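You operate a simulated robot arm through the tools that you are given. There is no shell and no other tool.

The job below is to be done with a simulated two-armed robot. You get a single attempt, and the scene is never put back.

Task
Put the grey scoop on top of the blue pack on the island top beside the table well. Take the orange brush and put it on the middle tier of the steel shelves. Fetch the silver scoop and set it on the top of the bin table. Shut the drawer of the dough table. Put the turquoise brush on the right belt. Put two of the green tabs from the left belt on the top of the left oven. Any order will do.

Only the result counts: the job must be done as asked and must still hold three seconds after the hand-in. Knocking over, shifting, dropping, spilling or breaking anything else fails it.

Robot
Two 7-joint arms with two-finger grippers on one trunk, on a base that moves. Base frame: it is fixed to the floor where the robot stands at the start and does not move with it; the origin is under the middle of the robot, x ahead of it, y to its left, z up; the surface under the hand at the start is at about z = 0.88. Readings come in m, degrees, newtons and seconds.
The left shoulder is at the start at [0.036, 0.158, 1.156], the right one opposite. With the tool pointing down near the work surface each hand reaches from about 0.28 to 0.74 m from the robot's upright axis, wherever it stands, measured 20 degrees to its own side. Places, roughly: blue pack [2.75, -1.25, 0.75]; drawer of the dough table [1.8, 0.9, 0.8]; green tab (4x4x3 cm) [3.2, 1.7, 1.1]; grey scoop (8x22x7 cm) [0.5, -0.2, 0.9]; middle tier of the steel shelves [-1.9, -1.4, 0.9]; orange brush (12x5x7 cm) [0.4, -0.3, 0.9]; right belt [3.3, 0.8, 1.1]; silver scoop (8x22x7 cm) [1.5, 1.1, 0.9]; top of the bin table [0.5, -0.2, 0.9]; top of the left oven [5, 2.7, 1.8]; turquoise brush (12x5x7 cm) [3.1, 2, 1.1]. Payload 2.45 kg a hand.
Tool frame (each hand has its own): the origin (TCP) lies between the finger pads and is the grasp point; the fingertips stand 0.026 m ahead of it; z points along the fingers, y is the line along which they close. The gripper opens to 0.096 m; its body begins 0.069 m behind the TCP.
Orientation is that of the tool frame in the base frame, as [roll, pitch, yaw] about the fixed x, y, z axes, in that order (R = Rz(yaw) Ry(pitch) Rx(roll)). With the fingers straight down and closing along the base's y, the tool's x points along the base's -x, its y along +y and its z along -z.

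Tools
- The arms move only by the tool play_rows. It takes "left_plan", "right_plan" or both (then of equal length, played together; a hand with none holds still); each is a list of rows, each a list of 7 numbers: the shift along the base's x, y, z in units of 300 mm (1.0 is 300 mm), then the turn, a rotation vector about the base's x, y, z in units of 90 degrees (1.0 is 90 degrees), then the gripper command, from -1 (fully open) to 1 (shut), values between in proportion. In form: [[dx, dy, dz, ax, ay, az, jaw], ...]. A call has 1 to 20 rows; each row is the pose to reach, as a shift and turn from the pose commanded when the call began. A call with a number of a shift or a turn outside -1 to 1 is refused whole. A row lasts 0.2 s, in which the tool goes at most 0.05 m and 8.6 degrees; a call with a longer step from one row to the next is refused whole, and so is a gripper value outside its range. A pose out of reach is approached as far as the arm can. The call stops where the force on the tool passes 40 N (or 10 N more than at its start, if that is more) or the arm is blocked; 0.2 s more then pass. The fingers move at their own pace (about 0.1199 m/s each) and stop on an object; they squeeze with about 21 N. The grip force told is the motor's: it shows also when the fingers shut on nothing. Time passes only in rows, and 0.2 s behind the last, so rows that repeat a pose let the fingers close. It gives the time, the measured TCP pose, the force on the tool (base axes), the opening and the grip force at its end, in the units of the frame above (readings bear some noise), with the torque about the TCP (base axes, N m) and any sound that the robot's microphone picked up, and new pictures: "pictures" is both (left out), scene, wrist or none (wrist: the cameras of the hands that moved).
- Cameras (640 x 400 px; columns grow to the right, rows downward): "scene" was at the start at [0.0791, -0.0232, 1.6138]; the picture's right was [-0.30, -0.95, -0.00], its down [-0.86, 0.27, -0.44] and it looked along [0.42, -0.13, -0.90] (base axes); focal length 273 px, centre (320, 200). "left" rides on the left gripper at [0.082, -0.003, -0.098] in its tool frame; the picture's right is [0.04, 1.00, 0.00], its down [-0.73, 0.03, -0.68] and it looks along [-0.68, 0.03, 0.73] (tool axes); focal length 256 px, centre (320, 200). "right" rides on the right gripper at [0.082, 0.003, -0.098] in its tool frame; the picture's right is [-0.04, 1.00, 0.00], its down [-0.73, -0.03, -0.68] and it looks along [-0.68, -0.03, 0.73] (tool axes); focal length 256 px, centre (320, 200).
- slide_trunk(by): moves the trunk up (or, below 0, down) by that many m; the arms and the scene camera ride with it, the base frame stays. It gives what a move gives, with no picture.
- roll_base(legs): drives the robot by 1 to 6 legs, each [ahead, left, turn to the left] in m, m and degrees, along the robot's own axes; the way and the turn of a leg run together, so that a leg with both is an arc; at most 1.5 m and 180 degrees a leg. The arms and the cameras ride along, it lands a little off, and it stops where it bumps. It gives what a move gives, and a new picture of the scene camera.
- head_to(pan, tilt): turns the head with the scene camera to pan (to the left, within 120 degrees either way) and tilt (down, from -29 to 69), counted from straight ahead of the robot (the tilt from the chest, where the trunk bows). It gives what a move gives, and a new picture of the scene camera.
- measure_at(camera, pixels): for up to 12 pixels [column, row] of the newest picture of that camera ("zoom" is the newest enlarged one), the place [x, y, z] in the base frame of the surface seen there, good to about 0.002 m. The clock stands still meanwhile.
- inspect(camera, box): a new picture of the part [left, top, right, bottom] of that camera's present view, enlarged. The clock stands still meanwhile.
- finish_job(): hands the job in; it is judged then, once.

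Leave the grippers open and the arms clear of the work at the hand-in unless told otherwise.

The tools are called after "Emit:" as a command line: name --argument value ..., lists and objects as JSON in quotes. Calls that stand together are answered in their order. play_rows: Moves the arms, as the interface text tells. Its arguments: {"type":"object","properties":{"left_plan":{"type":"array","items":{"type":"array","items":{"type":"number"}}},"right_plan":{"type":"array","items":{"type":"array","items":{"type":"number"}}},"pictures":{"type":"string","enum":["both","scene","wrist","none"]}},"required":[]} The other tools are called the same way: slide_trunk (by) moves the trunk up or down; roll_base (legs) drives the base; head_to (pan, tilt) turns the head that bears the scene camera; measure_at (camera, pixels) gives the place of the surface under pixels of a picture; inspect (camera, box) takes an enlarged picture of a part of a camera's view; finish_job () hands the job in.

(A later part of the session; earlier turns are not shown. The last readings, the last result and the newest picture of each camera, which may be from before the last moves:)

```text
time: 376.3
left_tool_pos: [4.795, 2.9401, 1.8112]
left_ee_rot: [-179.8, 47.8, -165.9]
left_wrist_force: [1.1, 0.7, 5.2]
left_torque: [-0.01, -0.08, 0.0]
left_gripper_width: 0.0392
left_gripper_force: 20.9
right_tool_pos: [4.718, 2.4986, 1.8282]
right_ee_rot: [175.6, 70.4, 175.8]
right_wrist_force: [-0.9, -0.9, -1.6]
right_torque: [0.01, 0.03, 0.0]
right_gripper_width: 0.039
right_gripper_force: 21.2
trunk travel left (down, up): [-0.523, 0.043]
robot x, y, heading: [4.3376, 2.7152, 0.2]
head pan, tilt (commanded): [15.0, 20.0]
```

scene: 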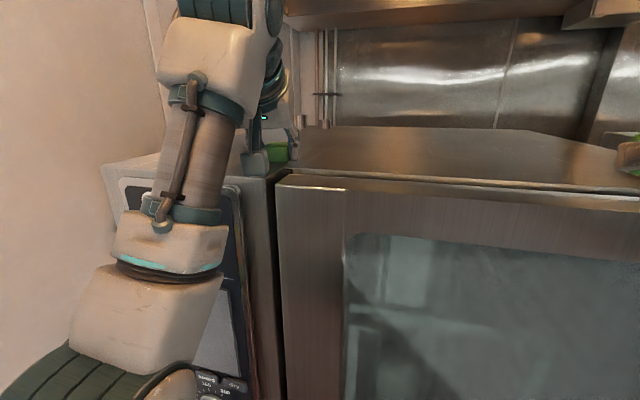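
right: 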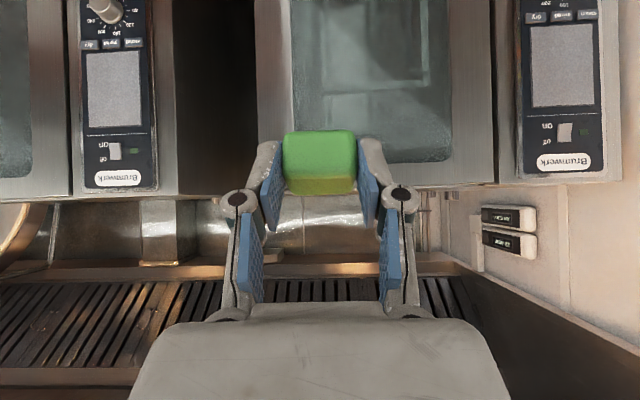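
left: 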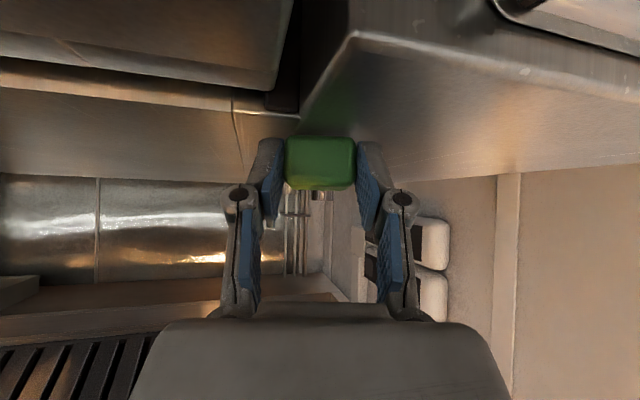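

Contact (5 N). I open the left fingers partly and wait.

Emit:
play_rows --left_plan '[[0, 0, 0, 0, 0, 0, 0.1], [0, 0, 0, 0, 0, 0, -0.2], [0, 0, 0, 0, 0, 0, -0.4], [0, 0, 0, 0, 0, 0, -0.4]]'

Emit:
inspect --camera "scene" --box '[220, 100, 340, 220]'

```text
time: 377.3
left_tool_pos: [4.7951, 2.9387, 1.81]
left_ee_rot: [-179.9, 47.7, -166.0]
left_wrist_force: [0.1, 0.4, 0.2]
left_torque: [0.01, 0.0, 0.01]
left_gripper_width: 0.0671
left_gripper_force: 0.0
right_tool_pos: [4.7177, 2.4961, 1.8269]
right_ee_rot: [175.6, 70.4, 175.7]
right_wrist_force: [-0.1, 0.8, -0.8]
right_torque: [0.01, 0.02, 0.0]
right_gripper_width: 0.0391
right_gripper_force: 20.7
trunk travel left (down, up): [-0.523, 0.043]
robot x, y, heading: [4.3335, 2.7202, 0.0]
head pan, tilt (commanded): [15.0, 20.0]
```

scene: 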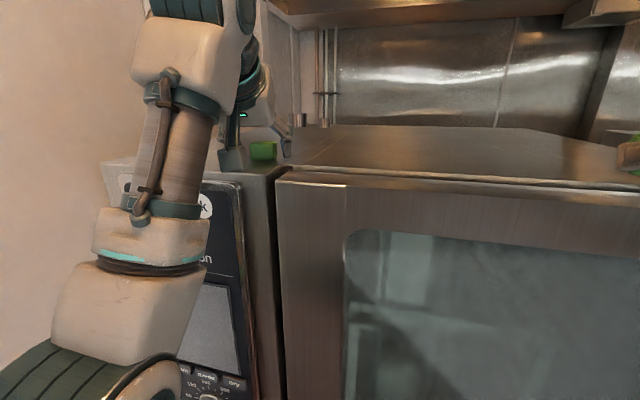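
left: 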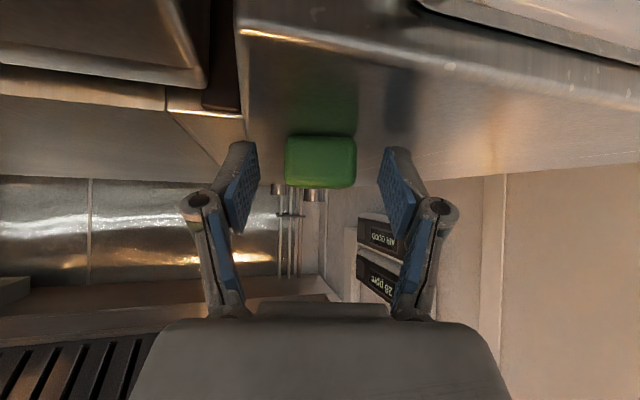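

```text
3.33 times, centred on (280, 160) of scene
```

zoom: 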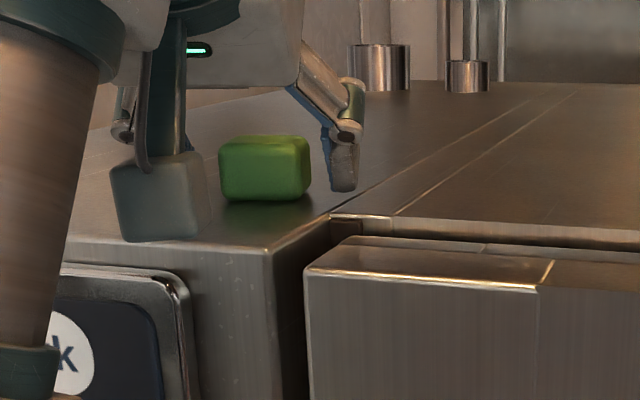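

Tab A rests on the oven top. I raise the trunk to lift the open hand clear of it.

Emit:
slide_trunk --by 0.042

Emit:
play_rows --left_plan '[[-0.05, 0, 0.02, 0, 0, 0, -0.4], [-0.1, 0, 0.05, 0, 0, 0, -0.4], [-0.15, 0, 0.08, 0, 0, 0, -0.4], [-0.2, 0, 0.1, 0, 0, 0, -0.4], [-0.2, 0, 0.1, 0, 0, 0, -0.4]]'

```text
time: 378.2
left_tool_pos: [4.7942, 2.9389, 1.852]
left_ee_rot: [-179.9, 47.6, -166.0]
left_wrist_force: [-1.2, 0.2, -1.1]
left_torque: [0.03, -0.01, -0.03]
left_gripper_width: 0.0673
left_gripper_force: 0.0
right_tool_pos: [4.7185, 2.4972, 1.868]
right_ee_rot: [175.6, 70.5, 175.8]
right_wrist_force: [0.1, 0.0, -1.4]
right_torque: [0.01, 0.03, 0.01]
right_gripper_width: 0.0389
right_gripper_force: 20.9
trunk travel left (down, up): [-0.565, 0.001]
robot x, y, heading: [4.3292, 2.7201, -0.4]
head pan, tilt (commanded): [15.0, 20.0]
```

```text
time: 379.4
left_tool_pos: [4.7318, 2.9362, 1.8799]
left_ee_rot: [-179.9, 48.1, -165.9]
left_wrist_force: [0.5, 1.1, 0.5]
left_torque: [-0.01, -0.01, 0.03]
left_gripper_width: 0.0671
left_gripper_force: 0.1
left hand out of reach, approached as far as the arm can: row 4
right_tool_pos: [4.7162, 2.4974, 1.8698]
right_ee_rot: [175.6, 70.5, 175.8]
right_wrist_force: [0.1, 0.5, -0.7]
right_torque: [0.02, -0.01, -0.01]
right_gripper_width: 0.0391
right_gripper_force: 21.0
trunk travel left (down, up): [-0.565, 0.001]
robot x, y, heading: [4.3352, 2.7201, -0.2]
head pan, tilt (commanded): [15.0, 20.0]
```

scene: 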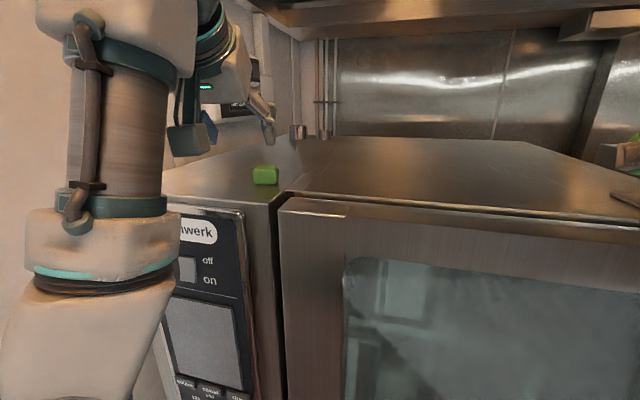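
left: 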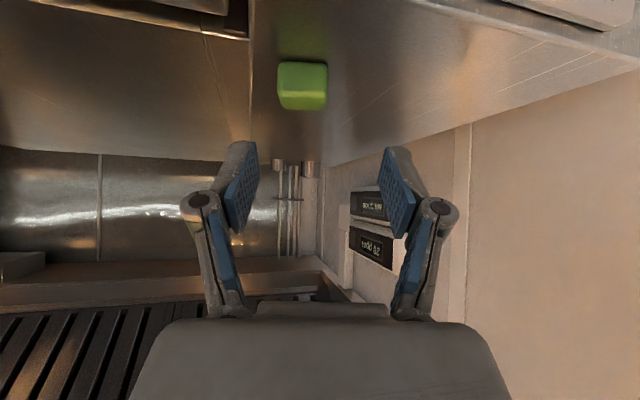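

Tab A stays put. Now the right tab: I extend the right hand forward over the body top.

Emit:
play_rows --right_plan '[[0.04, 0.01, -0.01, 0, 0, 0, 1], [0.08, 0.02, -0.02, 0, 0, 0, 1], [0.12, 0.03, -0.03, 0, 0, 0, 1], [0.16, 0.04, -0.04, 0, 0, 0, 1], [0.2, 0.05, -0.05, 0, 0, 0, 1], [0.22, 0.05, -0.06, 0, 0, 0, 1], [0.22, 0.05, -0.06, 0, 0, 0, 1]]'

Emit:
head_to --pan -10 --tilt 20

```text
time: 381.0
left_tool_pos: [4.7317, 2.9381, 1.8814]
left_ee_rot: [-179.8, 48.2, -165.9]
left_wrist_force: [0.1, 0.3, -0.3]
left_torque: [-0.01, -0.01, -0.01]
left_gripper_width: 0.0672
left_gripper_force: 0.1
right_tool_pos: [4.7803, 2.4981, 1.8497]
right_ee_rot: [175.6, 70.6, 175.8]
right_wrist_force: [0.0, -0.2, -0.2]
right_torque: [-0.02, 0.03, 0.02]
right_gripper_width: 0.039
right_gripper_force: 21.4
right hand out of reach, approached as far as the arm can: row 3, 4, 5, 6, 7
trunk travel left (down, up): [-0.565, 0.001]
robot x, y, heading: [4.336, 2.718, -0.2]
head pan, tilt (commanded): [15.0, 20.0]
```

scene: 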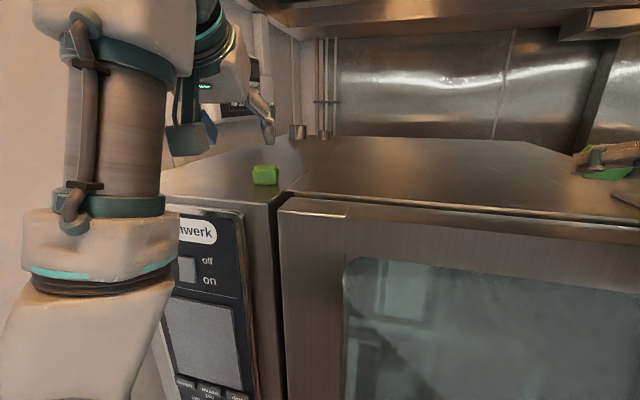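
right: 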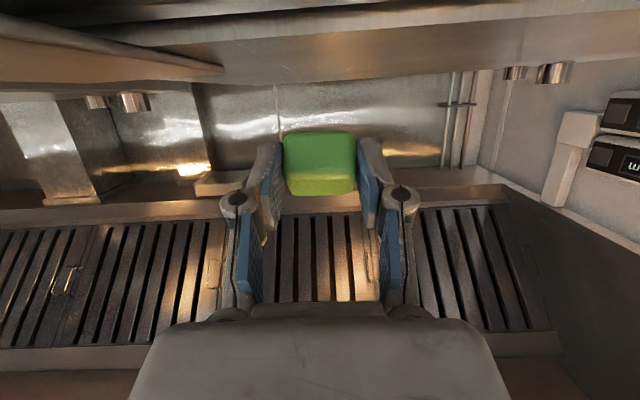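

```text
time: 381.9
left_tool_pos: [4.7327, 2.9377, 1.8809]
left_ee_rot: [-179.8, 48.1, -166.0]
left_wrist_force: [-0.3, -0.1, 0.2]
left_torque: [0.03, 0.0, 0.03]
left_gripper_width: 0.0675
left_gripper_force: 0.0
right_tool_pos: [4.7807, 2.4979, 1.8484]
right_ee_rot: [175.6, 70.6, 175.8]
right_wrist_force: [-0.3, 0.1, 0.7]
right_torque: [0.01, -0.01, 0.01]
right_gripper_width: 0.039
right_gripper_force: 20.4
trunk travel left (down, up): [-0.565, 0.001]
robot x, y, heading: [4.333, 2.7189, -0.0]
head pan, tilt (commanded): [-10.0, 20.0]
```

scene: 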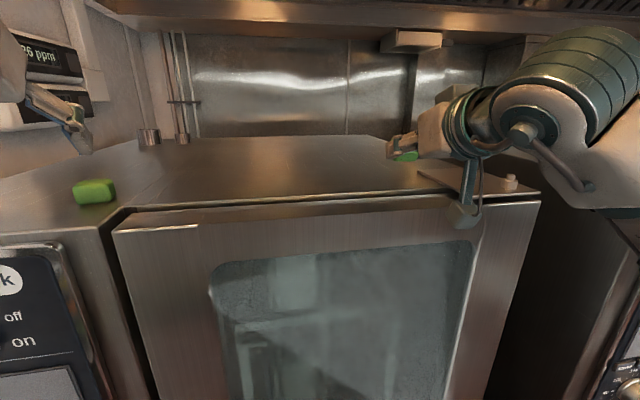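

Emit:
inspect --camera "scene" --box '[360, 100, 560, 250]'

Emit:
measure_at --camera "scene" --pixels '[[465, 213], [457, 222], [478, 208], [405, 155], [398, 150], [430, 175], [450, 185], [420, 195], [400, 200], [380, 170]]'

```text
2.67 times, centred on (460, 175) of scene
```

zoom: 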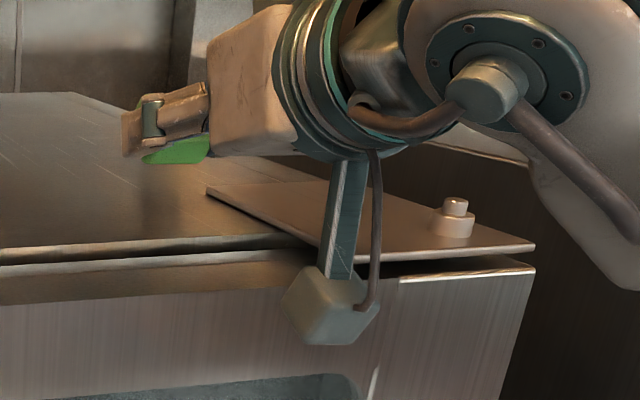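

```text
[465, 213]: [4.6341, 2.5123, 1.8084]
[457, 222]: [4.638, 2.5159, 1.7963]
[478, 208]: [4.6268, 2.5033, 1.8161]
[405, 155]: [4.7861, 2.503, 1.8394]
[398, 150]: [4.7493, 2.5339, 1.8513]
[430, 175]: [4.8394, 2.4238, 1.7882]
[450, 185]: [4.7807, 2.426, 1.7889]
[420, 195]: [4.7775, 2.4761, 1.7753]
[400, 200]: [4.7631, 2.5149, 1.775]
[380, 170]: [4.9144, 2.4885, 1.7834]
```

The camera box clears the door by ~4 cm. The hinge plate reaches to y ≈ 2.44, so I shift the right hand 2 cm inward for the finger to clear it.

Emit:
play_rows --right_plan '[[0, 0.03, -0.005, 0, 0, 0, 1], [0, 0.06, -0.01, 0, 0, 0, 1], [0.01, 0.07, -0.02, 0, 0, 0, 1], [0.01, 0.07, -0.02, 0, 0, 0, 1]]' --pictures "none"

```text
time: 382.9
left_tool_pos: [4.7342, 2.9373, 1.8796]
left_ee_rot: [-179.9, 48.0, -165.9]
left_wrist_force: [-0.9, 1.5, -1.0]
left_torque: [-0.01, -0.02, -0.01]
left_gripper_width: 0.0674
left_gripper_force: 0.0
right_tool_pos: [4.7869, 2.4994, 1.8433]
right_ee_rot: [175.6, 70.5, 175.9]
right_wrist_force: [0.0, -0.5, -0.3]
right_torque: [0.0, 0.03, -0.02]
right_gripper_width: 0.0391
right_gripper_force: 21.1
right hand out of reach, approached as far as the arm can: row 1, 2, 3, 4
trunk travel left (down, up): [-0.565, 0.001]
robot x, y, heading: [4.3338, 2.72, 0.1]
head pan, tilt (commanded): [-10.0, 20.0]
```

It is at its inward limit. A 3° turn of the base to the left moves the right hand the needed 2 cm instead.

Emit:
roll_base --legs '[[0, 0, 3]]'

```text
time: 383.7
left_tool_pos: [4.7219, 2.9603, 1.8805]
left_ee_rot: [-179.7, 48.1, -162.9]
left_wrist_force: [-0.5, -0.3, -0.6]
left_torque: [0.05, 0.01, 0.01]
left_gripper_width: 0.0674
left_gripper_force: 0.0
right_tool_pos: [4.7955, 2.5259, 1.8434]
right_ee_rot: [175.8, 70.4, 178.9]
right_wrist_force: [-1.0, -1.1, 0.6]
right_torque: [0.01, 0.02, 0.01]
right_gripper_width: 0.0391
right_gripper_force: 21.1
trunk travel left (down, up): [-0.565, 0.001]
robot x, y, heading: [4.3345, 2.7208, 3.0]
head pan, tilt (commanded): [-10.0, 20.0]
```

scene: 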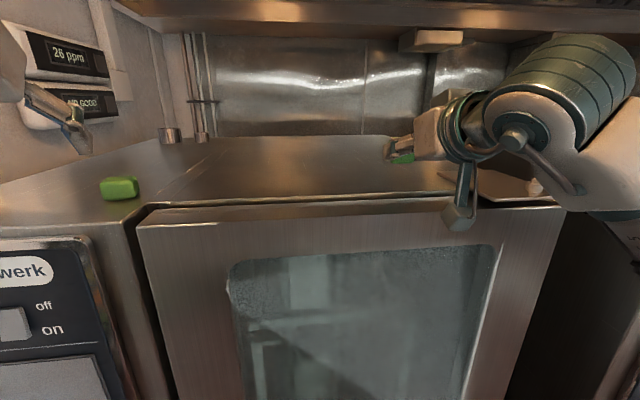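

Right TCP is now at (4.796,2.526,1.843). I lower the trunk by 2.3 cm.

Emit:
slide_trunk --by -0.023

Emit:
inspect --camera "scene" --box '[360, 100, 560, 250]'

```text
time: 384.4
left_tool_pos: [4.7203, 2.9585, 1.8577]
left_ee_rot: [-179.8, 48.1, -163.1]
left_wrist_force: [0.2, 1.0, -0.2]
left_torque: [0.04, 0.05, -0.01]
left_gripper_width: 0.0671
left_gripper_force: 0.0
right_tool_pos: [4.7953, 2.5246, 1.8222]
right_ee_rot: [175.8, 70.4, 178.9]
right_wrist_force: [-0.2, 0.4, 0.4]
right_torque: [-0.01, 0.02, 0.01]
right_gripper_width: 0.039
right_gripper_force: 21.0
trunk travel left (down, up): [-0.542, 0.024]
robot x, y, heading: [4.3355, 2.7178, 2.7]
head pan, tilt (commanded): [-10.0, 20.0]
```

```text
2.67 times, centred on (460, 175) of scene
```

zoom: 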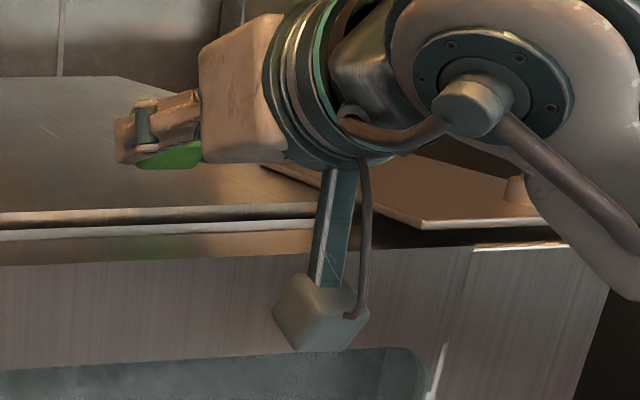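

Emit:
measure_at --camera "zoom" --pixels '[[560, 165], [540, 185], [600, 230], [250, 155], [230, 160], [180, 155], [515, 190], [330, 320], [300, 290], [350, 150]]'

Emit:
slide_trunk --by -0.006

```text
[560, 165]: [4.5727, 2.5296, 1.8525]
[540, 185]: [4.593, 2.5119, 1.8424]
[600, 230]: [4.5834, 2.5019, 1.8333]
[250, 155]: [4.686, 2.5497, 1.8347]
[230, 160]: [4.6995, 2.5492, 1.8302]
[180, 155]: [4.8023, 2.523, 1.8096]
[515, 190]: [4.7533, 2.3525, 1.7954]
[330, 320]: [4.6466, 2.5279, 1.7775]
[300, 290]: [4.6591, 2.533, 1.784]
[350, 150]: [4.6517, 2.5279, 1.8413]
```

```text
time: 384.9
left_tool_pos: [4.7191, 2.9582, 1.8512]
left_ee_rot: [-179.8, 48.1, -163.0]
left_wrist_force: [-0.6, 0.7, -0.2]
left_torque: [0.01, -0.05, 0.01]
left_gripper_width: 0.067
left_gripper_force: 0.0
right_tool_pos: [4.7937, 2.523, 1.8171]
right_ee_rot: [175.6, 70.6, 178.8]
right_wrist_force: [-0.3, 0.1, 0.1]
right_torque: [0.02, 0.04, 0.01]
right_gripper_width: 0.0392
right_gripper_force: 21.1
trunk travel left (down, up): [-0.536, 0.03]
robot x, y, heading: [4.3326, 2.7205, 2.9]
head pan, tilt (commanded): [-10.0, 20.0]
```

Emit:
slide_trunk --by -0.004

```text
time: 385.4
left_tool_pos: [4.718, 2.9572, 1.8484]
left_ee_rot: [-179.7, 48.1, -163.0]
left_wrist_force: [-0.2, 0.1, -0.8]
left_torque: [-0.01, -0.01, 0.02]
left_gripper_width: 0.0672
left_gripper_force: 0.1
right_tool_pos: [4.7924, 2.5231, 1.8118]
right_ee_rot: [175.6, 70.6, 178.9]
right_wrist_force: [0.4, -0.1, 0.6]
right_torque: [0.0, 0.05, 0.02]
right_gripper_width: 0.0389
right_gripper_force: 21.0
trunk travel left (down, up): [-0.532, 0.034]
robot x, y, heading: [4.3407, 2.7186, 3.0]
head pan, tilt (commanded): [-10.0, 20.0]
```

Emit:
slide_trunk --by -0.004

Emit:
inspect --camera "scene" --box '[370, 110, 470, 190]'

```text
time: 386.0
left_tool_pos: [4.7182, 2.9588, 1.8438]
left_ee_rot: [-179.7, 48.3, -163.0]
left_wrist_force: [-0.7, 0.0, 0.8]
left_torque: [-0.01, 0.0, 0.0]
left_gripper_width: 0.0674
left_gripper_force: 0.1
right_tool_pos: [4.7933, 2.5248, 1.8082]
right_ee_rot: [175.7, 70.6, 178.9]
right_wrist_force: [1.2, 0.0, 4.1]
right_torque: [-0.09, -0.12, 0.01]
right_gripper_width: 0.0392
right_gripper_force: 20.9
trunk travel left (down, up): [-0.528, 0.038]
robot x, y, heading: [4.3339, 2.7187, 2.7]
head pan, tilt (commanded): [-10.0, 20.0]
```

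```text
5.00 times, centred on (420, 150) of scene
```

zoom: 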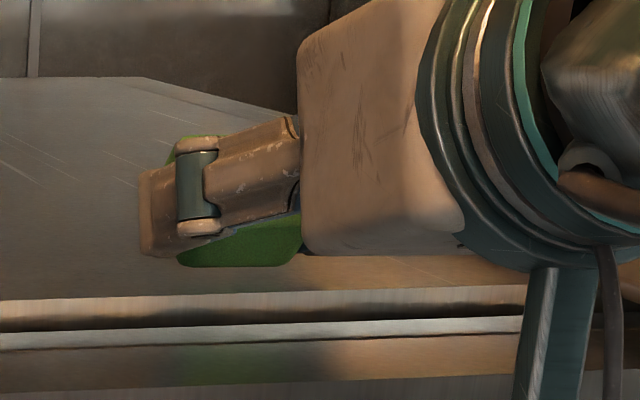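

Contact (4 N). I open the right fingers partly; the tab should settle flat away from the edge.

Emit:
play_rows --right_plan '[[0, 0, 0, 0, 0, 0, 0.15], [0, 0, 0, 0, 0, 0, -0.05], [0, 0, 0, 0, 0, 0, -0.3], [0, 0, 0, 0, 0, 0, -0.3]]'

Emit:
inspect --camera "scene" --box '[370, 110, 470, 190]'

```text
time: 387.0
left_tool_pos: [4.7184, 2.9594, 1.8447]
left_ee_rot: [-179.9, 48.1, -163.0]
left_wrist_force: [0.6, -0.3, 0.7]
left_torque: [-0.03, -0.04, 0.0]
left_gripper_width: 0.0669
left_gripper_force: 0.0
right_tool_pos: [4.7938, 2.5241, 1.808]
right_ee_rot: [175.7, 70.5, 178.8]
right_wrist_force: [-0.2, 0.4, -0.6]
right_torque: [-0.01, 0.03, -0.01]
right_gripper_width: 0.0623
right_gripper_force: 0.2
trunk travel left (down, up): [-0.528, 0.038]
robot x, y, heading: [4.334, 2.7177, 2.9]
head pan, tilt (commanded): [-10.0, 20.0]
```

scene: 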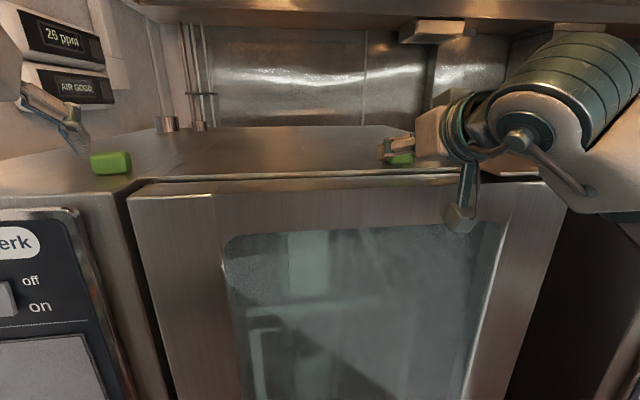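
right: 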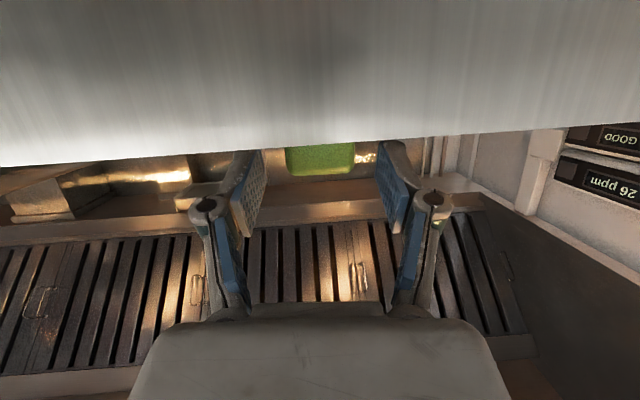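

```text
5.00 times, centred on (420, 150) of scene
```

zoom: 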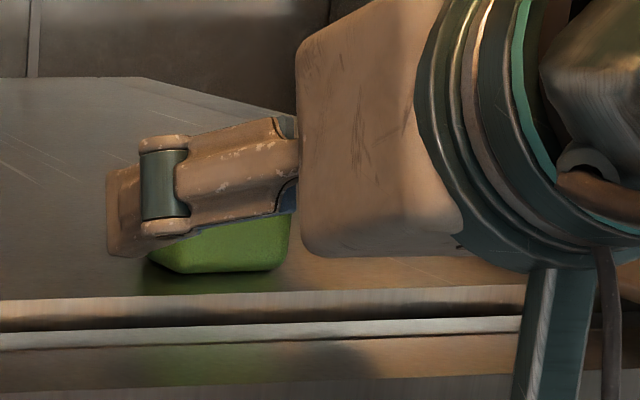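

The tab settled flat on the top. I raise the trunk, then back straight away.

Emit:
slide_trunk --by 0.037

```text
time: 387.8
left_tool_pos: [4.7189, 2.9588, 1.8805]
left_ee_rot: [-179.8, 48.2, -163.0]
left_wrist_force: [0.8, -0.4, -0.1]
left_torque: [-0.02, 0.0, 0.0]
left_gripper_width: 0.0673
left_gripper_force: 0.1
right_tool_pos: [4.7925, 2.5237, 1.8449]
right_ee_rot: [175.6, 70.4, 178.8]
right_wrist_force: [-0.1, -0.1, 0.5]
right_torque: [0.01, 0.03, 0.01]
right_gripper_width: 0.0625
right_gripper_force: 0.2
trunk travel left (down, up): [-0.565, 0.001]
robot x, y, heading: [4.3391, 2.7186, 2.9]
head pan, tilt (commanded): [-10.0, 20.0]
```

Emit:
roll_base --legs '[[-0.45, 0, 0]]'

Emit:
inspect --camera "scene" --box '[60, 60, 500, 260]'

```text
time: 390.5
left_tool_pos: [4.2791, 2.9358, 1.8801]
left_ee_rot: [-179.9, 48.0, -163.1]
left_wrist_force: [0.6, -0.9, 0.5]
left_torque: [-0.01, -0.02, 0.02]
left_gripper_width: 0.0668
left_gripper_force: 0.0
right_tool_pos: [4.3528, 2.5006, 1.8428]
right_ee_rot: [175.7, 70.4, 178.7]
right_wrist_force: [0.7, 0.2, 0.3]
right_torque: [0.03, -0.03, 0.02]
right_gripper_width: 0.0625
right_gripper_force: 0.0
trunk travel left (down, up): [-0.565, 0.001]
robot x, y, heading: [3.8885, 2.6953, 2.8]
head pan, tilt (commanded): [-10.0, 20.0]
```

scene: 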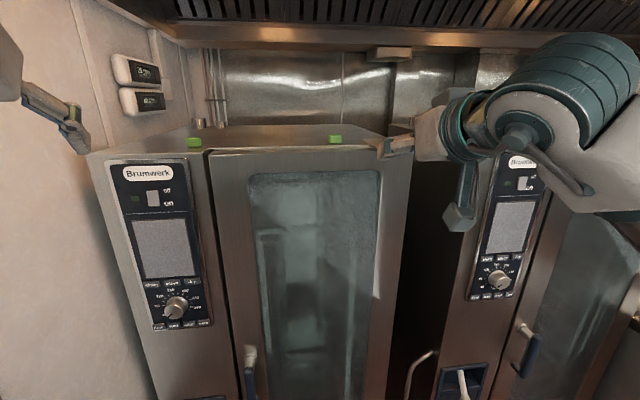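

```text
1.45 times, centred on (280, 160) of scene
```

zoom: 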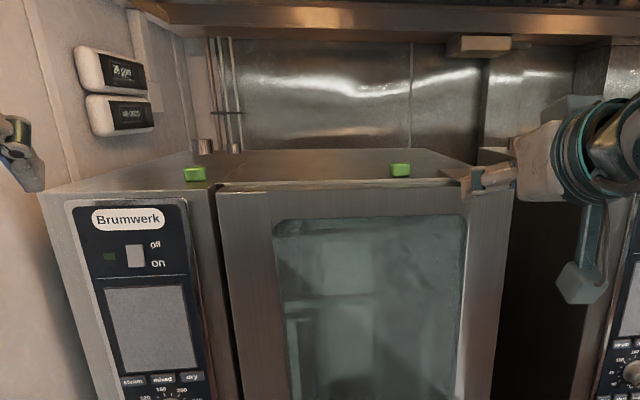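

Both green tabs are on the left oven's top. Next is the silver scoop. I lower the trunk and bring both arms back to upright, compact poses.

Emit:
slide_trunk --by -0.24

Emit:
play_rows --left_plan '[[-0.02, 0, -0.08, -0.02, 0.064, 0, -0.4], [-0.04, 0, -0.16, -0.039, 0.128, 0, -0.6], [-0.06, 0, -0.24, -0.059, 0.191, 0, -1], [-0.08, 0, -0.32, -0.078, 0.255, 0, -1], [-0.1, 0, -0.4, -0.098, 0.319, 0, -1], [-0.12, 0, -0.48, -0.117, 0.383, 0, -1], [-0.14, 0, -0.56, -0.137, 0.446, 0, -1], [-0.16, 0, -0.64, -0.156, 0.51, 0, -1], [-0.18, 0, -0.72, -0.156, 0.51, 0, -1], [-0.2, 0, -0.8, -0.156, 0.51, 0, -1], [-0.2, 0, -0.8, -0.156, 0.51, 0, -1]]' --right_plan '[[-0.04, -0.01, -0.08, 0, 0.08, 0, -0.4], [-0.08, -0.02, -0.16, 0, 0.16, 0, -0.6], [-0.12, -0.04, -0.24, 0, 0.24, 0, -1], [-0.16, -0.06, -0.32, 0, 0.32, 0, -1], [-0.2, -0.08, -0.4, 0, 0.4, 0, -1], [-0.24, -0.12, -0.5, 0, 0.48, 0, -1], [-0.28, -0.16, -0.6, 0, 0.56, 0, -1], [-0.32, -0.2, -0.7, 0, 0.64, 0, -1], [-0.36, -0.25, -0.8, 0, 0.72, 0, -1], [-0.4, -0.3, -0.9, 0, 0.78, 0, -1], [-0.4, -0.3, -0.9, 0, 0.78, 0, -1]]' --pictures "scene"

```text
time: 393.0
left_tool_pos: [4.285, 2.9357, 1.6362]
left_ee_rot: [179.8, 47.1, -163.5]
left_wrist_force: [0.3, 0.6, 0.3]
left_torque: [0.01, 0.02, 0.03]
left_gripper_width: 0.0671
left_gripper_force: 0.1
right_tool_pos: [4.3437, 2.5007, 1.6069]
right_ee_rot: [175.7, 70.6, 178.6]
right_wrist_force: [-0.7, -0.4, 1.0]
right_torque: [-0.02, 0.03, -0.02]
right_gripper_width: 0.0622
right_gripper_force: 0.2
trunk travel left (down, up): [-0.325, 0.241]
robot x, y, heading: [3.8905, 2.702, 2.7]
head pan, tilt (commanded): [-10.0, 20.0]
```

```text
time: 395.4
left_tool_pos: [4.3798, 2.8555, 1.5463]
left_ee_rot: [-177.9, 35.1, -168.6]
left_wrist_force: [0.9, -5.5, -2.0]
left_torque: [0.34, -0.06, 0.2]
left_gripper_width: 0.096
left_gripper_force: 0.1
left hand out of reach, approached as far as the arm can: row 1, 2, 3, 4, 5, 6, 7, 8, 9, 10, 11
right_tool_pos: [4.2334, 2.4076, 1.3306]
right_ee_rot: [176.9, -0.2, 179.6]
right_wrist_force: [0.7, -0.4, 1.0]
right_torque: [-0.04, 0.11, 0.04]
right_gripper_width: 0.096
right_gripper_force: 0.0
trunk travel left (down, up): [-0.325, 0.241]
robot x, y, heading: [3.8882, 2.6983, 2.6]
head pan, tilt (commanded): [-10.0, 20.0]
```

scene: 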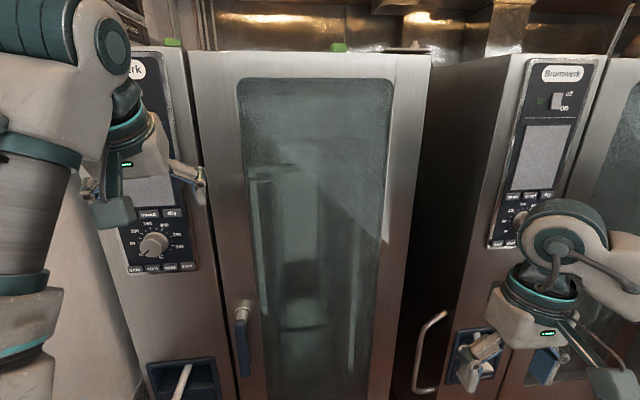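

The right arm is upright again; the left one is stuck at a limit. I first move the base to the freer corridor (y ≈ 2.9, x ≈ 3.5).

Emit:
roll_base --legs '[[0, 0.2, -2.7], [-0.38, 0, 0]]'

Emit:
head_to --pan 20 --tilt 40

```text
time: 399.0
left_tool_pos: [3.9961, 3.0661, 1.5495]
left_ee_rot: [-178.9, 35.4, -168.6]
left_wrist_force: [-0.4, 1.1, -0.5]
left_torque: [-0.1, 0.02, -0.05]
left_gripper_width: 0.096
left_gripper_force: 0.1
right_tool_pos: [3.8316, 2.6104, 1.3376]
right_ee_rot: [177.6, 0.3, 177.7]
right_wrist_force: [0.4, 0.7, -0.2]
right_torque: [-0.02, -0.02, 0.02]
right_gripper_width: 0.0959
right_gripper_force: 0.0
trunk travel left (down, up): [-0.325, 0.241]
robot x, y, heading: [3.5038, 2.8983, 0.8]
head pan, tilt (commanded): [-10.0, 20.0]
```

scene: 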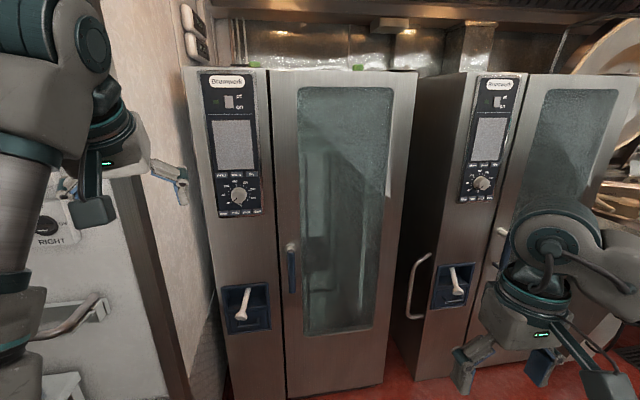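

```text
time: 399.9
left_tool_pos: [3.9911, 3.083, 1.5532]
left_ee_rot: [-178.2, 35.5, -167.9]
left_wrist_force: [0.1, -0.1, -0.3]
left_torque: [-0.09, -0.01, -0.01]
left_gripper_width: 0.0959
left_gripper_force: 0.1
right_tool_pos: [3.8266, 2.6241, 1.3399]
right_ee_rot: [178.2, 0.6, 177.8]
right_wrist_force: [-0.6, 0.3, 0.2]
right_torque: [0.02, 0.01, -0.01]
right_gripper_width: 0.0958
right_gripper_force: 0.0
trunk travel left (down, up): [-0.325, 0.241]
robot x, y, heading: [3.5047, 2.9005, 0.9]
head pan, tilt (commanded): [20.0, 40.0]
```

scene: 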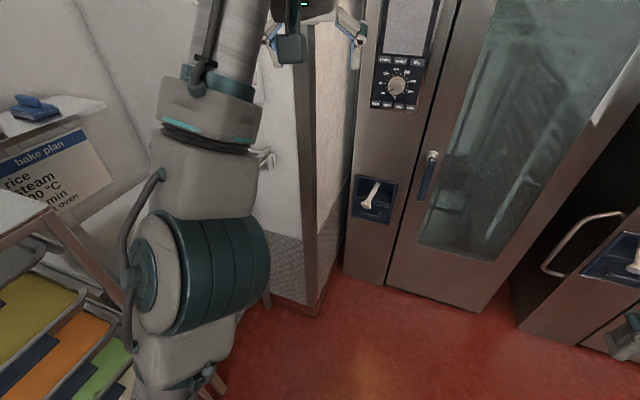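

The right arm is fine for the scoop; still I try to bring the left arm to a normal posture by reaching forward and down in this free space.

Emit:
play_rows --left_plan '[[0.06, 0, -0.08, 0, 0, 0, -1], [0.12, 0, -0.16, -0.01, 0.03, 0, -1], [0.18, 0, -0.26, -0.02, 0.07, 0, -1], [0.24, 0, -0.36, -0.03, 0.11, 0, -1], [0.28, 0, -0.46, -0.04, 0.16, 0, -1], [0.3, 0, -0.56, -0.05, 0.21, 0, -1], [0.3, 0, -0.66, -0.06, 0.26, 0, -1], [0.3, 0, -0.76, -0.07, 0.31, 0, -1], [0.3, 0, -0.86, -0.08, 0.36, 0, -1], [0.3, 0, -0.95, -0.08, 0.38, 0, -1], [0.3, 0, -0.95, -0.08, 0.38, 0, -1]]' --pictures "scene"

```text
time: 402.5
left_tool_pos: [4.0764, 3.0458, 1.2722]
left_ee_rot: [-179.2, 1.0, -168.7]
left_wrist_force: [-0.6, -0.3, 0.8]
left_torque: [0.02, -0.03, 0.0]
left_gripper_width: 0.096
left_gripper_force: 0.0
left hand out of reach, approached as far as the arm can: row 1, 2, 3, 4, 5, 6, 7
right_tool_pos: [3.8206, 2.5915, 1.3374]
right_ee_rot: [176.9, 0.7, 177.6]
right_wrist_force: [-0.5, 0.3, -0.1]
right_torque: [0.01, -0.04, 0.01]
right_gripper_width: 0.096
right_gripper_force: 0.1
trunk travel left (down, up): [-0.325, 0.241]
robot x, y, heading: [3.5054, 2.8894, 0.7]
head pan, tilt (commanded): [20.0, 40.0]
stopped in row 11 (left hand): the arm was blocked; the commanded pose is now the measured one
```

scene: 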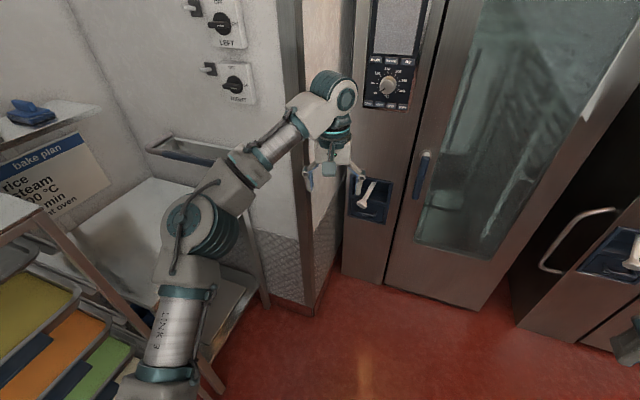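

The left arm is back in a normal posture. I retract it towards the body.

Emit:
play_rows --left_plan '[[-0.1, 0, 0, 0, 0, -0.02, -1], [-0.22, 0, 0, 0, 0, -0.04, -1], [-0.34, 0, 0, 0, 0, -0.06, -1], [-0.46, 0, 0, 0, 0, -0.08, -1], [-0.58, 0, 0, 0, 0, -0.1, -1], [-0.68, 0, 0, 0, 0, -0.12, -1], [-0.76, 0, 0, 0, 0, -0.12, -1], [-0.76, 0, 0, 0, 0, -0.12, -1]]' --pictures "none"

```text
time: 404.3
left_tool_pos: [3.8485, 3.0405, 1.2718]
left_ee_rot: [-179.4, 0.8, -179.5]
left_wrist_force: [-0.3, -1.1, -0.4]
left_torque: [0.02, -0.02, 0.04]
left_gripper_width: 0.0961
left_gripper_force: 0.1
right_tool_pos: [3.8238, 2.5874, 1.3361]
right_ee_rot: [176.7, 0.5, 177.5]
right_wrist_force: [0.1, -0.4, -0.1]
right_torque: [0.0, 0.01, -0.02]
right_gripper_width: 0.096
right_gripper_force: 0.0
trunk travel left (down, up): [-0.325, 0.241]
robot x, y, heading: [3.5076, 2.8928, 0.9]
head pan, tilt (commanded): [20.0, 40.0]
```

I drive back the same way: west along the corridor, then south along the aisle to y ≈ 0.9, and turn to face the dough table.

Emit:
roll_base --legs '[[-0.9, 0, -0.9], [-0.28, -0.9, 0], [0, -1.05, 0]]'

```text
time: 418.6
left_tool_pos: [2.6694, 1.0954, 1.271]
left_ee_rot: [-178.6, 1.0, -179.8]
left_wrist_force: [-0.6, 0.0, 1.2]
left_torque: [-0.04, -0.1, -0.03]
left_gripper_width: 0.0961
left_gripper_force: 0.1
right_tool_pos: [2.6397, 0.6422, 1.3392]
right_ee_rot: [177.3, 0.6, 177.0]
right_wrist_force: [-0.6, 0.8, 1.0]
right_torque: [-0.07, -0.04, 0.0]
right_gripper_width: 0.0959
right_gripper_force: 0.0
trunk travel left (down, up): [-0.325, 0.241]
robot x, y, heading: [2.3262, 0.9332, 0.4]
head pan, tilt (commanded): [20.0, 40.0]
```

scene: 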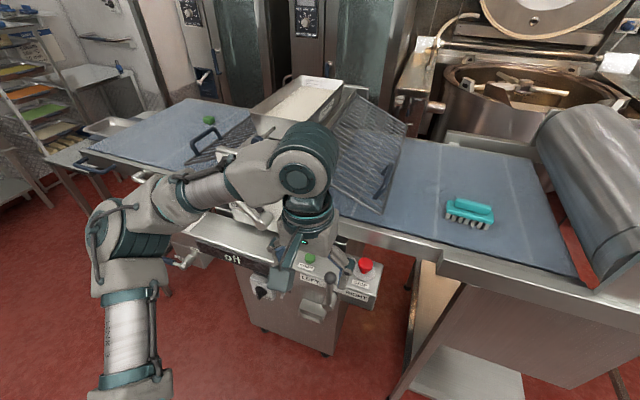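

Emit:
roll_base --legs '[[0, 0, 179.6]]'

Emit:
head_to --pan -10 --tilt 50

```text
time: 426.6
left_tool_pos: [1.9987, 0.788, 1.276]
left_ee_rot: [179.3, 1.1, 4.8]
left_wrist_force: [0.5, 0.4, -1.2]
left_torque: [-0.03, 0.01, -0.01]
left_gripper_width: 0.0958
left_gripper_force: 0.1
right_tool_pos: [1.9879, 1.2426, 1.3289]
right_ee_rot: [175.3, 0.5, 1.9]
right_wrist_force: [0.4, -1.5, 0.8]
right_torque: [-0.01, 0.02, -0.03]
right_gripper_width: 0.0962
right_gripper_force: 0.1
trunk travel left (down, up): [-0.325, 0.241]
robot x, y, heading: [2.3272, 0.9374, -175.0]
head pan, tilt (commanded): [20.0, 40.0]
```

scene: 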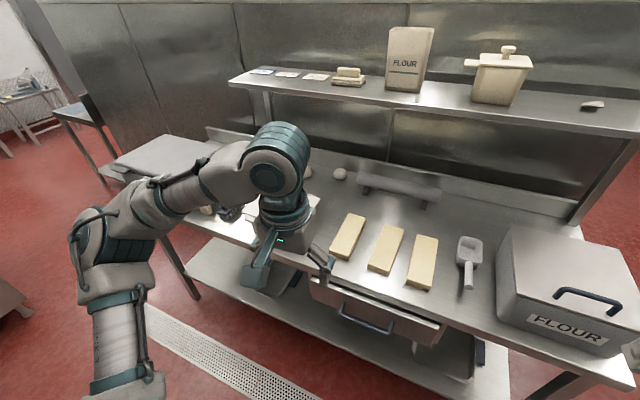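

```text
time: 427.5
left_tool_pos: [2.0106, 0.7558, 1.2751]
left_ee_rot: [-179.1, 1.5, 4.9]
left_wrist_force: [-0.3, -0.3, 0.5]
left_torque: [-0.04, 0.0, -0.02]
left_gripper_width: 0.096
left_gripper_force: 0.0
right_tool_pos: [1.9982, 1.2076, 1.3403]
right_ee_rot: [177.0, 0.8, 2.0]
right_wrist_force: [0.8, -0.1, 1.1]
right_torque: [-0.02, 0.07, 0.01]
right_gripper_width: 0.0958
right_gripper_force: 0.1
trunk travel left (down, up): [-0.325, 0.241]
robot x, y, heading: [2.3278, 0.9413, -174.7]
head pan, tilt (commanded): [-10.0, 50.0]
```

scene: 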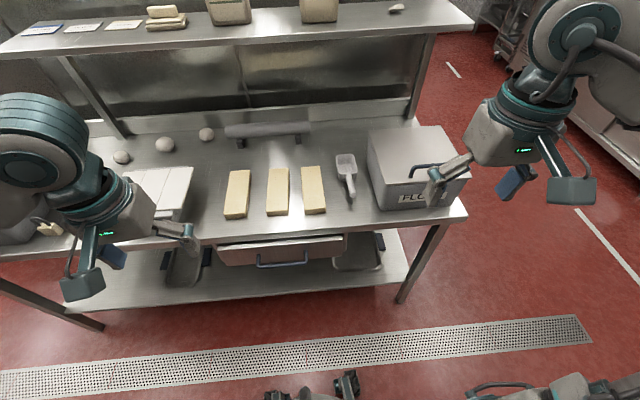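

The drawer is shut, and the silver scoop is at (347,175), next to the FLOUR box. I zoom in and measure the scoop.

Emit:
inspect --camera "scene" --box '[300, 130, 440, 230]'

```text
4.00 times, centred on (370, 180) of scene
```

zoom: 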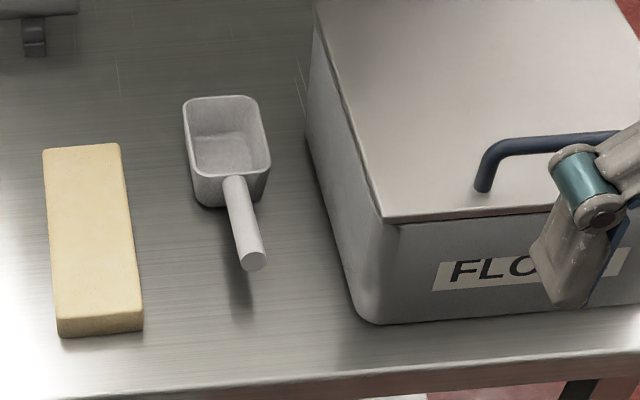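

Emit:
measure_at --camera "zoom" --pixels '[[232, 182], [238, 205], [244, 228], [250, 250], [253, 262], [215, 100], [195, 170], [268, 165], [380, 215], [320, 60], [365, 310], [115, 200]]'

```text
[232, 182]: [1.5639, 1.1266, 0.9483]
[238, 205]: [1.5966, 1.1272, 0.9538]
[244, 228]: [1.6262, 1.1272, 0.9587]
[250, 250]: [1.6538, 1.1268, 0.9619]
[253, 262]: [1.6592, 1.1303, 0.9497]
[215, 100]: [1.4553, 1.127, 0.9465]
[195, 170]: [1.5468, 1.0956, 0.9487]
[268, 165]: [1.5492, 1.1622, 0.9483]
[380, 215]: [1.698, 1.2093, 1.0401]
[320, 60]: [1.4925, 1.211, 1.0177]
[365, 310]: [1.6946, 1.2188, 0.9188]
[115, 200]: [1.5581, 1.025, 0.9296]
```

The handle runs along x at y = 1.127 (x 1.564–1.66, top z ≈ 0.955); the FLOUR box side is at y = 1.21. I straighten the heading and roll 0.15 m closer.

Emit:
roll_base --legs '[[0.14, 0, -5.3]]'

Emit:
play_rows --right_plan '[[0, 0, 0, 0, 0, 0, -0.3], [0, 0, 0, 0, 0, 0, -0.3], [0, 0, 0, 0, 0, 0, -0.3], [0, 0, 0, 0, 0, 0, -0.3], [0, 0, 0, 0, 0, 0, -0.3], [0, 0, 0, 0, 0, 0, -0.3]]' --pictures "none"

```text
time: 428.8
left_tool_pos: [1.855, 0.7239, 1.2656]
left_ee_rot: [-176.8, 1.2, -0.2]
left_wrist_force: [-1.6, -0.5, -0.2]
left_torque: [0.15, -0.17, 0.03]
left_gripper_width: 0.0961
left_gripper_force: 0.1
right_tool_pos: [1.8878, 1.1734, 1.3492]
right_ee_rot: [179.4, 0.8, -3.6]
right_wrist_force: [-0.6, -0.8, 0.3]
right_torque: [0.11, -0.04, -0.01]
right_gripper_width: 0.0959
right_gripper_force: 0.0
trunk travel left (down, up): [-0.325, 0.241]
robot x, y, heading: [2.1907, 0.9217, 179.5]
head pan, tilt (commanded): [-10.0, 50.0]
```

scene: 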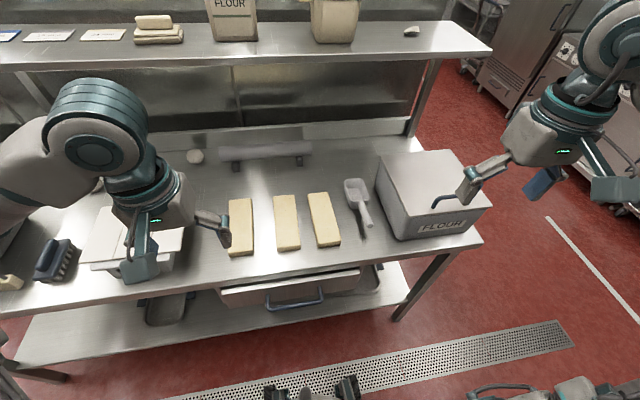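

```text
time: 430.4
left_tool_pos: [1.8712, 0.7185, 1.2697]
left_ee_rot: [-176.8, 1.7, 0.6]
left_wrist_force: [-0.2, -1.2, -0.3]
left_torque: [0.14, -0.04, 0.02]
left_gripper_width: 0.096
left_gripper_force: 0.1
right_tool_pos: [1.902, 1.1679, 1.3537]
right_ee_rot: [179.8, 1.2, -2.9]
right_wrist_force: [0.4, -1.1, -0.4]
right_torque: [0.07, 0.08, -0.01]
right_gripper_width: 0.0623
right_gripper_force: 0.1
trunk travel left (down, up): [-0.325, 0.241]
robot x, y, heading: [2.1957, 0.9284, 179.9]
head pan, tilt (commanded): [-10.0, 50.0]
stopped in row 6 (right hand): the arm was blocked; the commanded pose is now the measured one
```

Emit:
play_rows --right_plan '[[0, 0, 0, 0, 0, 0, -0.3], [0, 0, 0, 0, 0, 0, -0.3], [0, 0, 0, 0, 0, 0, -0.3], [0, 0, 0, 0, 0, 0, -0.3], [0, 0, 0, 0, 0, 0, -0.3], [0, 0, 0, 0, 0, 0, -0.3], [0, 0, 0, 0, 0, 0, -0.3], [0, 0, 0, 0, 0, 0, -0.3]]' --pictures "none"

Emit:
play_rows --right_plan '[[0, 0, 0, 0, 0, 0, -0.3], [0, 0, 0, 0, 0, 0, -0.3], [0, 0, 0, 0, 0, 0, -0.3], [0, 0, 0, 0, 0, 0, -0.3]]' --pictures "none"

Emit:
play_rows --right_plan '[[0, 0, 0, 0, 0, 0, -0.3], [0, 0, 0, 0, 0, 0, -0.3]]' --pictures "none"

Emit:
play_rows --right_plan '[[0, 0, 0, 0, 0, 0, -0.3], [0, 0, 0, 0, 0, 0, -0.3]]' --pictures "none"

```text
time: 432.4
left_tool_pos: [1.8709, 0.6716, 1.2643]
left_ee_rot: [-175.0, 1.7, 0.6]
left_wrist_force: [-0.8, -2.3, -0.1]
left_torque: [0.23, 0.01, 0.03]
left_gripper_width: 0.0958
left_gripper_force: 0.1
right_tool_pos: [1.9, 1.1147, 1.3605]
right_ee_rot: [-178.4, 1.2, -2.8]
right_wrist_force: [0.2, -2.5, 0.6]
right_torque: [0.21, 0.01, 0.02]
right_gripper_width: 0.0628
right_gripper_force: 0.0
trunk travel left (down, up): [-0.325, 0.241]
robot x, y, heading: [2.2011, 0.9186, 180.0]
head pan, tilt (commanded): [-10.0, 50.0]
stopped in row 8 (right hand): the arm was blocked; the commanded pose is now the measured one
```

```text
time: 433.6
left_tool_pos: [1.8719, 0.7591, 1.2788]
left_ee_rot: [-179.0, 1.8, 0.0]
left_wrist_force: [0.2, 0.4, -0.3]
left_torque: [-0.1, 0.04, -0.01]
left_gripper_width: 0.096
left_gripper_force: 0.1
right_tool_pos: [1.9049, 1.2087, 1.3442]
right_ee_rot: [177.5, 1.0, -3.3]
right_wrist_force: [0.3, 0.5, -0.1]
right_torque: [-0.05, 0.0, 0.01]
right_gripper_width: 0.0625
right_gripper_force: 0.1
trunk travel left (down, up): [-0.325, 0.241]
robot x, y, heading: [2.1919, 0.9198, 179.6]
head pan, tilt (commanded): [-10.0, 50.0]
stopped in row 4 (right hand): the arm was blocked; the commanded pose is now the measured one
```

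```text
time: 434.4
left_tool_pos: [1.8739, 0.706, 1.2738]
left_ee_rot: [-177.2, 1.6, 0.5]
left_wrist_force: [-0.1, 0.1, 0.0]
left_torque: [-0.02, 0.02, 0.03]
left_gripper_width: 0.0961
left_gripper_force: 0.0
right_tool_pos: [1.9057, 1.1538, 1.352]
right_ee_rot: [179.5, 1.2, -3.0]
right_wrist_force: [0.0, 0.2, -0.2]
right_torque: [-0.02, -0.01, 0.0]
right_gripper_width: 0.0625
right_gripper_force: 0.1
trunk travel left (down, up): [-0.325, 0.241]
robot x, y, heading: [2.195, 0.9006, 179.6]
head pan, tilt (commanded): [-10.0, 50.0]
stopped in row 2 (right hand): the arm was blocked; the commanded pose is now the measured one
```

```text
time: 435.2
left_tool_pos: [1.8763, 0.6575, 1.2668]
left_ee_rot: [-175.3, 1.6, 0.9]
left_wrist_force: [0.3, -1.6, -0.9]
left_torque: [0.1, -0.02, 0.01]
left_gripper_width: 0.0956
left_gripper_force: 0.0
right_tool_pos: [1.9071, 1.104, 1.3605]
right_ee_rot: [-178.4, 1.3, -2.7]
right_wrist_force: [0.5, -0.5, -0.6]
right_torque: [0.06, 0.05, -0.01]
right_gripper_width: 0.0627
right_gripper_force: 0.2
trunk travel left (down, up): [-0.325, 0.241]
robot x, y, heading: [2.1961, 0.8903, 179.7]
head pan, tilt (commanded): [-10.0, 50.0]
stopped in row 2 (right hand): the arm was blocked; the commanded pose is now the measured one
```

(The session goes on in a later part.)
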